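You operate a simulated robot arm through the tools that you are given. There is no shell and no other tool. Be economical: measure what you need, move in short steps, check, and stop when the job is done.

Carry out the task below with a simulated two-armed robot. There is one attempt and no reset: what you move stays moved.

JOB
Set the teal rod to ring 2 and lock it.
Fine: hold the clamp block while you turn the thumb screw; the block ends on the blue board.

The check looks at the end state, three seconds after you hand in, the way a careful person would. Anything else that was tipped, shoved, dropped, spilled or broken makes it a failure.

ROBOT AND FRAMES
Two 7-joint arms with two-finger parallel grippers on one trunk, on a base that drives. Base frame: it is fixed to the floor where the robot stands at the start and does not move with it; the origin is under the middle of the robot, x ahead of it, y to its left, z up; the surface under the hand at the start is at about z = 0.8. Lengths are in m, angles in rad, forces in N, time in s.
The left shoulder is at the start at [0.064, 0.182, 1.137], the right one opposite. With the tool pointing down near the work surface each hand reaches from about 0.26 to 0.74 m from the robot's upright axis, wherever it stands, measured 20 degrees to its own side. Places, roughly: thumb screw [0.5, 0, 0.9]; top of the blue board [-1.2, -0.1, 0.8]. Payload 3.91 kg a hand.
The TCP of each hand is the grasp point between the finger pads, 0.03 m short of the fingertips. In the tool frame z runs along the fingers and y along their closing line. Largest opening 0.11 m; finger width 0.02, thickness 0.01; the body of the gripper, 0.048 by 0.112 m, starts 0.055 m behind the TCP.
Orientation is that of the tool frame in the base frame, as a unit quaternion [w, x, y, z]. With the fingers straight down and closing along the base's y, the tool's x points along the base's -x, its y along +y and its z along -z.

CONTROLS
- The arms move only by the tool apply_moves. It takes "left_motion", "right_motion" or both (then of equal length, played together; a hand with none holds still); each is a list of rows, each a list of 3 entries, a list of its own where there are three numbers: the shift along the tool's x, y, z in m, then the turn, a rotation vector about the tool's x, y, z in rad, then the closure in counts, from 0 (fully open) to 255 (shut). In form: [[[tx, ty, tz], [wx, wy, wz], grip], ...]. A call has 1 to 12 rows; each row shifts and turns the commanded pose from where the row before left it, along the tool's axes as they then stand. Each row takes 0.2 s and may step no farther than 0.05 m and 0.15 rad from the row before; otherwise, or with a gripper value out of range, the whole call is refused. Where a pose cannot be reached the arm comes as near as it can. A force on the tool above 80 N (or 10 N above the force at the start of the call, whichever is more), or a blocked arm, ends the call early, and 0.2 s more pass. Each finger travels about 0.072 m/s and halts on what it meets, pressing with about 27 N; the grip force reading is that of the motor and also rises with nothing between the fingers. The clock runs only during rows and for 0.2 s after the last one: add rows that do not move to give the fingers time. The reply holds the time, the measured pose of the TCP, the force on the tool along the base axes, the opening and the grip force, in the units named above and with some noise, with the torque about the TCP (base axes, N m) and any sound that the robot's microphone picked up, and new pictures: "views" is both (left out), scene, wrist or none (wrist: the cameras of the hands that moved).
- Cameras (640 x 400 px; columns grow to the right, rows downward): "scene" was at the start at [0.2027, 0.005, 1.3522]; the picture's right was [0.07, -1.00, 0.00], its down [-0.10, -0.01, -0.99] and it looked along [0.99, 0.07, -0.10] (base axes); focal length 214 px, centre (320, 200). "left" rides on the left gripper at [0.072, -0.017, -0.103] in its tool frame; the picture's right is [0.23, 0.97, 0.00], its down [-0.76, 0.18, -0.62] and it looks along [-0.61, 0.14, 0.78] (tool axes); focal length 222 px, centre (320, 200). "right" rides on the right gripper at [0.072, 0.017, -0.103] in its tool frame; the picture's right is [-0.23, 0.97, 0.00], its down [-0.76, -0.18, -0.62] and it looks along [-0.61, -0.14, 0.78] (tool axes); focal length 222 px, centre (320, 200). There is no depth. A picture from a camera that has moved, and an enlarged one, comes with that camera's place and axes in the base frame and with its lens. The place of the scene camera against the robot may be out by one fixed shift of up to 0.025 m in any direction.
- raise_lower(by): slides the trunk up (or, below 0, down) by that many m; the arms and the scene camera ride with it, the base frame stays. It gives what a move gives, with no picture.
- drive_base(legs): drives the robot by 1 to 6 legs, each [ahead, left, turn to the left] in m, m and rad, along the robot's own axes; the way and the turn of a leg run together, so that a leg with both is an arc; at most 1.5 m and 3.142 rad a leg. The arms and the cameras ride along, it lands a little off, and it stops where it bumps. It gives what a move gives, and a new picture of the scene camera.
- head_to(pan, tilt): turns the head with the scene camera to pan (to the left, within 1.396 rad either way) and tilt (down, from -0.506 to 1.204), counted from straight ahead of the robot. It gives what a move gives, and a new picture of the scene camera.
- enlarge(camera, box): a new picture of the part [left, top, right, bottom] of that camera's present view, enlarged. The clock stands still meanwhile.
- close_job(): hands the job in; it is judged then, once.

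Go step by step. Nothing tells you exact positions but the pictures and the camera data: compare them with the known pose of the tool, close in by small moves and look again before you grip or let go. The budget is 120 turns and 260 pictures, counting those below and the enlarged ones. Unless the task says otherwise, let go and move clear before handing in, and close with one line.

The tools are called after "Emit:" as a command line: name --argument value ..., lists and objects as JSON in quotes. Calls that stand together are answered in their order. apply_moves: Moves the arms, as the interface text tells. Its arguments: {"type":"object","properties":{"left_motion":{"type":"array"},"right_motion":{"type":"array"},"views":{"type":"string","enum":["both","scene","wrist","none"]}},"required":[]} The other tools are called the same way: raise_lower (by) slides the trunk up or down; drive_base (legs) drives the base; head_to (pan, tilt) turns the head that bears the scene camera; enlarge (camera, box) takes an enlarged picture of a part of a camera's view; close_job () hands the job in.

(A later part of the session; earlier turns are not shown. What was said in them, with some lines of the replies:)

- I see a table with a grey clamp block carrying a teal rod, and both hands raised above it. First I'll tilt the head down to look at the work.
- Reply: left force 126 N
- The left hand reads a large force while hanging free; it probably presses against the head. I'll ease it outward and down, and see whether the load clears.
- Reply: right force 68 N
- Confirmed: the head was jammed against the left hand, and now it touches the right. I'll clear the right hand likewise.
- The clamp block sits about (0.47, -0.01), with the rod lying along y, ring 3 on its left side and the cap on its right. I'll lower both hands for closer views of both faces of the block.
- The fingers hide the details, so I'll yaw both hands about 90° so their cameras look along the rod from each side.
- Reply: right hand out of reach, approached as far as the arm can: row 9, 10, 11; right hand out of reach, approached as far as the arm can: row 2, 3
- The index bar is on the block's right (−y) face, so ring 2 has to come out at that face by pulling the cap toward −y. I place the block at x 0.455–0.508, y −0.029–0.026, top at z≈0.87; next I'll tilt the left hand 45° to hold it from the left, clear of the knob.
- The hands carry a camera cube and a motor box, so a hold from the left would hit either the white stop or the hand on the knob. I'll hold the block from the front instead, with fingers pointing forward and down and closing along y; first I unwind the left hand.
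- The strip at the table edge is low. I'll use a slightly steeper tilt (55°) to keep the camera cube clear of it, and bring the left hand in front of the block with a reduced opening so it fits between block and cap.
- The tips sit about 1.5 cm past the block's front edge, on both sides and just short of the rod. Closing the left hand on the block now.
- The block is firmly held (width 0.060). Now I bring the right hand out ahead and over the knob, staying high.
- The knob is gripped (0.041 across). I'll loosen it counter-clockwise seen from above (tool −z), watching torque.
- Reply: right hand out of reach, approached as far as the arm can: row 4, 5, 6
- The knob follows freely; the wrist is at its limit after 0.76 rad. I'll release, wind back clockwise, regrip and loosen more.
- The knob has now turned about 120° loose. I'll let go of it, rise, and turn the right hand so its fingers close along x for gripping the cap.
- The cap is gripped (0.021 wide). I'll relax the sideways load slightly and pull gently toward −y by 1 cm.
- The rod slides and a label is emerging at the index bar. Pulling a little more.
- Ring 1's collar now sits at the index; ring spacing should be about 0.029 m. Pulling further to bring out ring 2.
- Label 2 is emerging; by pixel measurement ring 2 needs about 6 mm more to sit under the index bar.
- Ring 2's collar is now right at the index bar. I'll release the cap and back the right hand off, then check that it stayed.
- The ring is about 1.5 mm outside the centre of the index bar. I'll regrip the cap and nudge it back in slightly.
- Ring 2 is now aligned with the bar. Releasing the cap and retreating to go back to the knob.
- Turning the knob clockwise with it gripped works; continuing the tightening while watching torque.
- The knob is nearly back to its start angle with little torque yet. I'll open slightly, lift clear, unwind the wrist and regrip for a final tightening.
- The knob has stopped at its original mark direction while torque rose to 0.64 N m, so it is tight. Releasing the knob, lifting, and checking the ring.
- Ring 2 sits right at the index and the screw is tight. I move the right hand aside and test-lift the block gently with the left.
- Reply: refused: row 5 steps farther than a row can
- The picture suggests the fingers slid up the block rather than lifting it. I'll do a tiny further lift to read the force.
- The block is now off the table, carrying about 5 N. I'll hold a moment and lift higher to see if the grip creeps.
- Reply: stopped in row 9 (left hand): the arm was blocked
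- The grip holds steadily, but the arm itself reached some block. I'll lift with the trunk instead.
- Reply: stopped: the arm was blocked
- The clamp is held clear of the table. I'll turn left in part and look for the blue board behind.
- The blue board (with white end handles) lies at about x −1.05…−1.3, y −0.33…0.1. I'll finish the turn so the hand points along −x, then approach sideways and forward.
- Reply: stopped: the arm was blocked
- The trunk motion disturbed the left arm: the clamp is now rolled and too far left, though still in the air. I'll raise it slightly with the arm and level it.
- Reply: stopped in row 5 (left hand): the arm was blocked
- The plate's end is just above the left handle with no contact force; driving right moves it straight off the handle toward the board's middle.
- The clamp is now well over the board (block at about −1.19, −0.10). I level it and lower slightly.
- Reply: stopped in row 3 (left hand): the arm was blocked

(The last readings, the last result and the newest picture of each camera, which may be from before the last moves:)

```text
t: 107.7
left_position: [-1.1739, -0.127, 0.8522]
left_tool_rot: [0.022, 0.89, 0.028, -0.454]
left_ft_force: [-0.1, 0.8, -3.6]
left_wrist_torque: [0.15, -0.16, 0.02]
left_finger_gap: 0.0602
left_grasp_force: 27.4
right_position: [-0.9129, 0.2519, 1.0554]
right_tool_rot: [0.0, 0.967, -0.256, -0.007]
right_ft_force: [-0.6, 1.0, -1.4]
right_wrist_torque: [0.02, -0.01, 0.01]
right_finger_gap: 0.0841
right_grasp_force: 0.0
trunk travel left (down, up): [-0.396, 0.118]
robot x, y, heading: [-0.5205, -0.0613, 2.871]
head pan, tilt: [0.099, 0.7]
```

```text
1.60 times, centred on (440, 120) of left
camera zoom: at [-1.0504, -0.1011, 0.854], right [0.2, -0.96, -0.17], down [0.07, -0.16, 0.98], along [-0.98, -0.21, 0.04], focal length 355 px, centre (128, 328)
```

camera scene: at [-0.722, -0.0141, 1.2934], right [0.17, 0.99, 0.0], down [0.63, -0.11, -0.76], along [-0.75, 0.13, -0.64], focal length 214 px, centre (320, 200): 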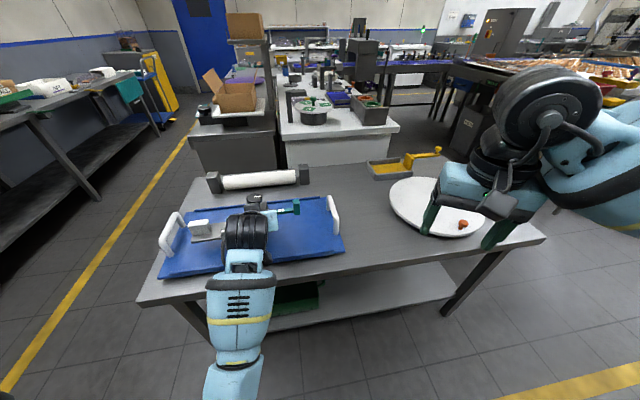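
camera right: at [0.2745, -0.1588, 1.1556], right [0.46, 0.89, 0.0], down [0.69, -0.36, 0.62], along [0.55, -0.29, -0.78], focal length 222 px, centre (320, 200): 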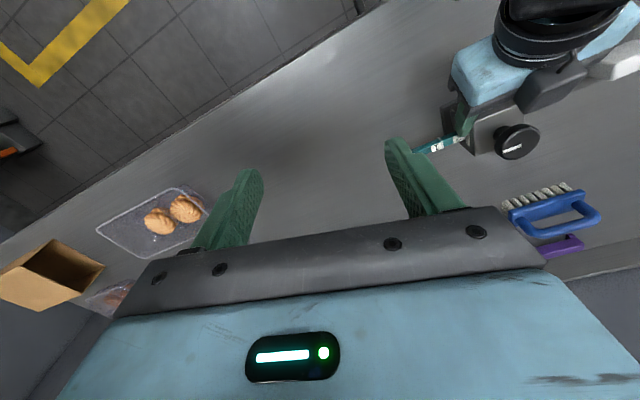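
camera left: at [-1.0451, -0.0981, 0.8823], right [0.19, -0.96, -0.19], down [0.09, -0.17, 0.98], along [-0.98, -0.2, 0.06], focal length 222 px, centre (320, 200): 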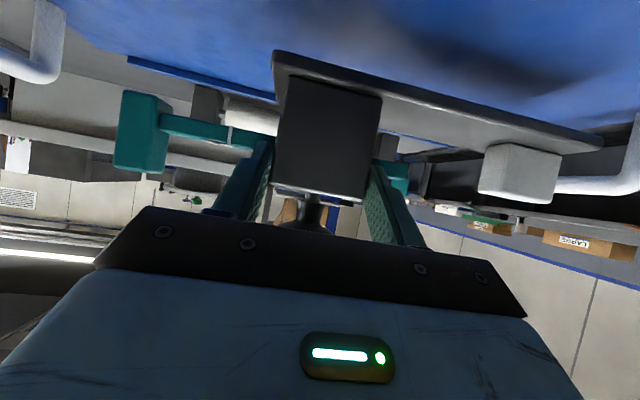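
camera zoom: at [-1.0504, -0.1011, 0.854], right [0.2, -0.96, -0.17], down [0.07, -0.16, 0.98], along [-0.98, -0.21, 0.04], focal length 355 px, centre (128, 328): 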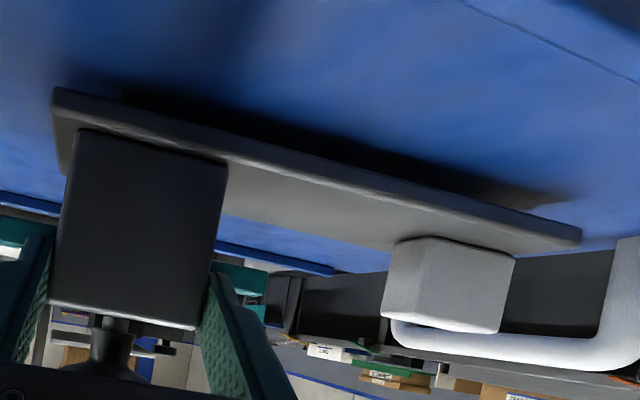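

Emit:
apply_moves --left_motion '[[[0.0016, 0, 0.0012], [0.018, -0.005, -0.024], 255], [[0.002, 0, 0.0014], [0, 0, 0], 255]]' --views "none"

Emit:
enlarge --camera "left" --box '[240, 20, 640, 220]'

```text
t: 108.3
left_position: [-1.1768, -0.1281, 0.8506]
left_tool_rot: [0.01, 0.887, 0.035, -0.46]
left_ft_force: [-0.1, 0.5, -3.6]
left_wrist_torque: [0.16, -0.15, -0.02]
left_finger_gap: 0.0598
left_grasp_force: 27.4
right_position: [-0.9128, 0.2522, 1.0543]
right_tool_rot: [0.0, 0.966, -0.257, -0.007]
right_ft_force: [-1.4, -0.3, -0.9]
right_wrist_torque: [-0.01, 0.0, 0.01]
right_finger_gap: 0.0842
right_grasp_force: 0.0
trunk travel left (down, up): [-0.396, 0.118]
robot x, y, heading: [-0.5221, -0.058, 2.87]
head pan, tilt: [0.099, 0.7]
```

```text
1.60 times, centred on (440, 120) of left
camera zoom: at [-1.0524, -0.1035, 0.8511], right [0.2, -0.96, -0.2], down [0.08, -0.18, 0.98], along [-0.98, -0.21, 0.04], focal length 355 px, centre (128, 328)
```

zoom: 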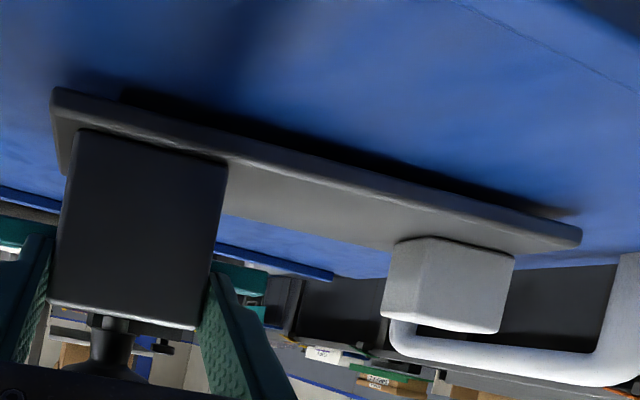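

Emit:
apply_moves --left_motion '[[[0.002, 0, 0.0014], [0, 0, 0], 255], [[0.002, 0, 0.0014], [0, 0, 0], 255], [[0.002, 0, 0.0014], [0, 0, 0], 255]]' --views "none"

Emit:
enlarge --camera "left" --box '[240, 20, 640, 220]'

```text
t: 109.1
left_position: [-1.1797, -0.1314, 0.844]
left_tool_rot: [0.014, 0.886, 0.035, -0.463]
left_ft_force: [0.2, -0.3, -4.0]
left_wrist_torque: [0.16, -0.13, 0.0]
left_finger_gap: 0.0599
left_grasp_force: 27.1
right_position: [-0.9136, 0.2519, 1.0559]
right_tool_rot: [0.0, 0.967, -0.256, -0.008]
right_ft_force: [-0.4, 0.3, 0.4]
right_wrist_torque: [0.0, -0.02, -0.02]
right_finger_gap: 0.0842
right_grasp_force: 0.1
trunk travel left (down, up): [-0.396, 0.118]
robot x, y, heading: [-0.5221, -0.0598, 2.867]
head pan, tilt: [0.099, 0.7]
```

```text
1.60 times, centred on (440, 120) of left
camera zoom: at [-1.0544, -0.1054, 0.845], right [0.2, -0.96, -0.19], down [0.09, -0.18, 0.98], along [-0.98, -0.21, 0.05], focal length 355 px, centre (128, 328)
```

zoom: 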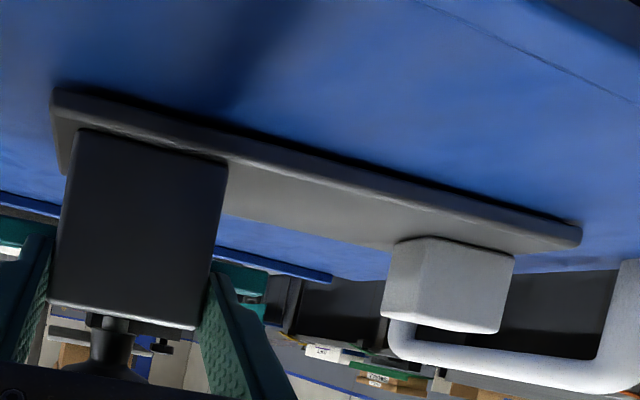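

Emit:
apply_moves --left_motion '[[[0.0018, 0, 0.0012], [0, 0, 0], 255], [[0.0018, 0, 0.0012], [0, 0, 0], 255]]' --views "none"

Emit:
enlarge --camera "left" --box '[240, 20, 640, 220]'

```text
t: 109.7
left_position: [-1.1788, -0.1329, 0.8425]
left_tool_rot: [0.015, 0.885, 0.034, -0.464]
left_ft_force: [0.5, 2.1, -0.1]
left_wrist_torque: [-0.72, -0.23, 0.11]
left_finger_gap: 0.06
left_grasp_force: 27.2
right_position: [-0.9123, 0.2529, 1.0558]
right_tool_rot: [0.0, 0.966, -0.257, -0.007]
right_ft_force: [0.2, -0.1, -0.5]
right_wrist_torque: [0.01, 0.0, -0.03]
right_finger_gap: 0.0841
right_grasp_force: 0.1
trunk travel left (down, up): [-0.396, 0.118]
robot x, y, heading: [-0.5196, -0.0607, 2.87]
head pan, tilt: [0.099, 0.7]
```

```text
1.60 times, centred on (440, 120) of left
camera zoom: at [-1.055, -0.1064, 0.8418], right [0.2, -0.96, -0.19], down [0.09, -0.17, 0.98], along [-0.98, -0.21, 0.06], focal length 355 px, centre (128, 328)
```

zoom: 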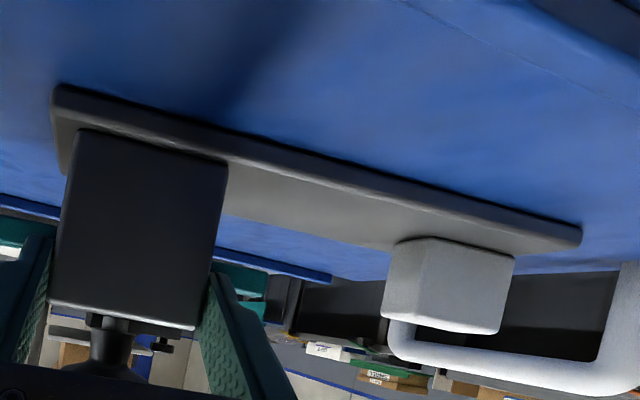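

Contact: the load has gone to the board. A hair lower, then a check of the whole picture before letting go.

Emit:
apply_moves --left_motion '[[[0.001, 0, 0.0007], [0, 0, 0], 255]]' --views "none"

Emit:
enlarge --camera "scene" --box '[150, 160, 370, 300]'

```text
t: 110.1
left_position: [-1.1788, -0.1313, 0.8409]
left_tool_rot: [0.015, 0.885, 0.033, -0.465]
left_ft_force: [-0.2, 2.5, 4.6]
left_wrist_torque: [-0.67, -0.22, 0.13]
left_finger_gap: 0.0598
left_grasp_force: 27.0
right_position: [-0.9118, 0.2521, 1.0556]
right_tool_rot: [-0.001, 0.966, -0.257, -0.008]
right_ft_force: [-0.4, 0.0, -0.6]
right_wrist_torque: [-0.02, 0.01, -0.02]
right_finger_gap: 0.0844
right_grasp_force: 0.1
trunk travel left (down, up): [-0.396, 0.118]
robot x, y, heading: [-0.5216, -0.0567, 2.868]
head pan, tilt: [0.099, 0.7]
```

```text
2.86 times, centred on (260, 230) of scene
camera zoom: at [-0.7212, -0.0136, 1.2936], right [0.17, 0.99, 0.0], down [0.63, -0.11, -0.77], along [-0.75, 0.13, -0.64], focal length 613 px, centre (491, 114)
```

zoom: 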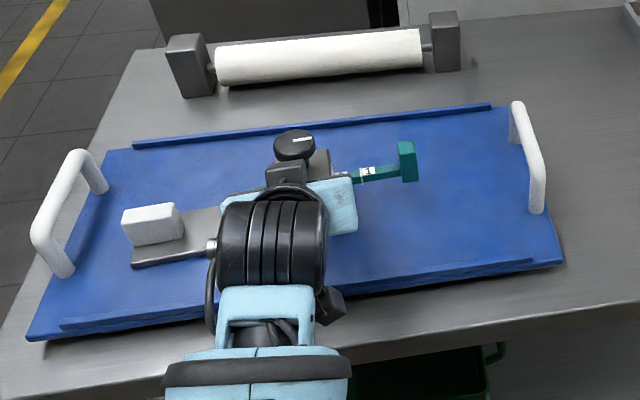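

The clamp lies wholly on the blue board. Opening the left hand gently.

Emit:
apply_moves --left_motion '[[[0, 0, 0], [0, 0, 0], 112], [[0, 0, 0], [0, 0, 0], 95], [[0, 0, 0], [0, 0, 0], 75], [[0, 0, 0], [0, 0, 0], 75]]' --views "wrist"

Emit:
enlarge --camera "scene" --box '[150, 160, 370, 300]'

```text
t: 111.1
left_position: [-1.1788, -0.1331, 0.8406]
left_tool_rot: [0.016, 0.885, 0.033, -0.463]
left_ft_force: [-0.4, 0.4, -0.1]
left_wrist_torque: [0.0, -0.01, -0.02]
left_finger_gap: 0.0778
left_grasp_force: 0.0
right_position: [-0.9129, 0.251, 1.0549]
right_tool_rot: [0.001, 0.966, -0.258, -0.007]
right_ft_force: [0.3, 0.9, 0.0]
right_wrist_torque: [-0.02, 0.0, 0.0]
right_finger_gap: 0.084
right_grasp_force: 0.1
trunk travel left (down, up): [-0.396, 0.118]
robot x, y, heading: [-0.5186, -0.0568, 2.868]
head pan, tilt: [0.099, 0.7]
camera left: at [-1.0545, -0.1077, 0.8388], right [0.2, -0.96, -0.19], down [0.09, -0.17, 0.98], along [-0.98, -0.21, 0.05], focal length 222 px, centre (320, 200)
```

left: 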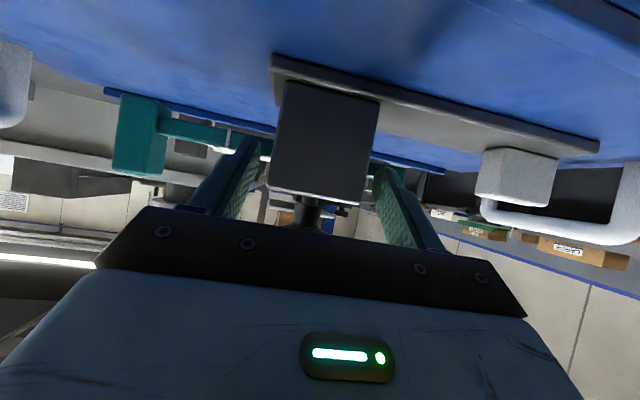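

```text
2.86 times, centred on (260, 230) of scene
camera zoom: at [-0.7216, -0.0141, 1.2935], right [0.17, 0.99, 0.0], down [0.63, -0.11, -0.76], along [-0.75, 0.13, -0.64], focal length 613 px, centre (491, 114)
```

zoom: 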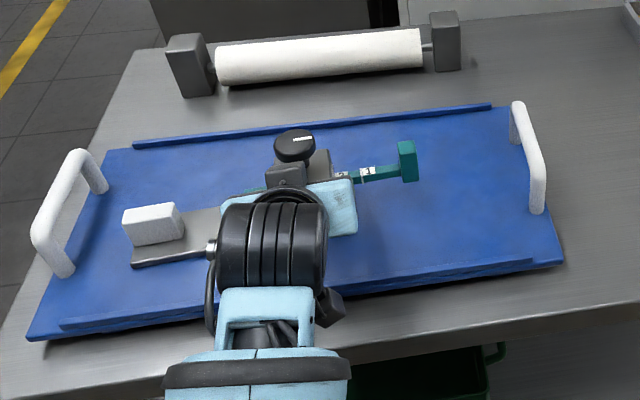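

Emit:
drive_base --legs '[[-0.094, -0.035, 0], [-0.2, 0, 0]]'

Emit:
enlarge --camera "scene" --box '[200, 130, 400, 260]'

```text
t: 113.4
left_position: [-0.8862, -0.1804, 0.8368]
left_tool_rot: [0.017, 0.886, 0.031, -0.463]
left_ft_force: [-0.4, 0.1, -0.6]
left_wrist_torque: [0.02, 0.02, 0.01]
left_finger_gap: 0.0777
left_grasp_force: 0.1
right_position: [-0.6207, 0.207, 1.0551]
right_tool_rot: [0.0, 0.966, -0.258, -0.008]
right_ft_force: [0.9, 1.1, 0.7]
right_wrist_torque: [0.01, 0.0, 0.0]
right_finger_gap: 0.0844
right_grasp_force: 0.1
trunk travel left (down, up): [-0.396, 0.118]
robot x, y, heading: [-0.2314, -0.1021, 2.869]
head pan, tilt: [0.099, 0.7]
camera scene: at [-0.4292, -0.0591, 1.2936], right [0.17, 0.99, 0.0], down [0.63, -0.11, -0.77], along [-0.75, 0.13, -0.64], focal length 214 px, centre (320, 200)
```

scene: 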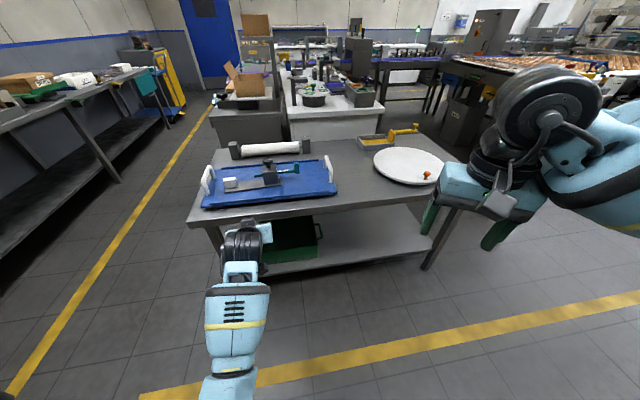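

```text
3.08 times, centred on (300, 195) of scene
camera zoom: at [-0.4292, -0.0591, 1.2936], right [0.17, 0.99, 0.0], down [0.63, -0.11, -0.77], along [-0.75, 0.13, -0.64], focal length 660 px, centre (382, 215)
```

zoom: 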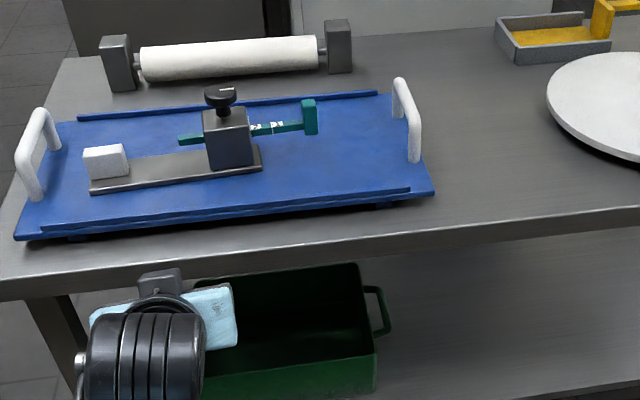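

Emit:
enlarge --camera "scene" --box '[255, 150, 310, 190]'

```text
10.00 times, centred on (282, 170) of scene
camera zoom: at [-0.4292, -0.0591, 1.2936], right [0.17, 0.99, 0.0], down [0.63, -0.11, -0.77], along [-0.75, 0.13, -0.64], focal length 2145 px, centre (695, 500)
```

zoom: 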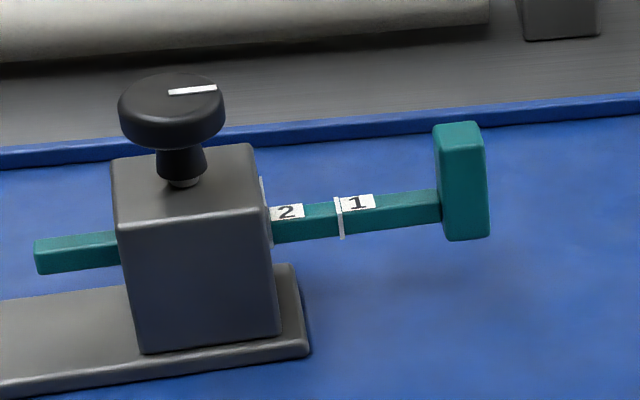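

The rod is at ring 2 against the index bar, the knob mark is back at its tight position, and the clamp stands flat on the blue board. Both hands are clear, so I'm handing in.

Emit:
close_job

```text
The job is handed in.
```

The teal rod is set to ring 2 and locked with the thumb screw, and the clamp block sits on the blue board with both hands clear.
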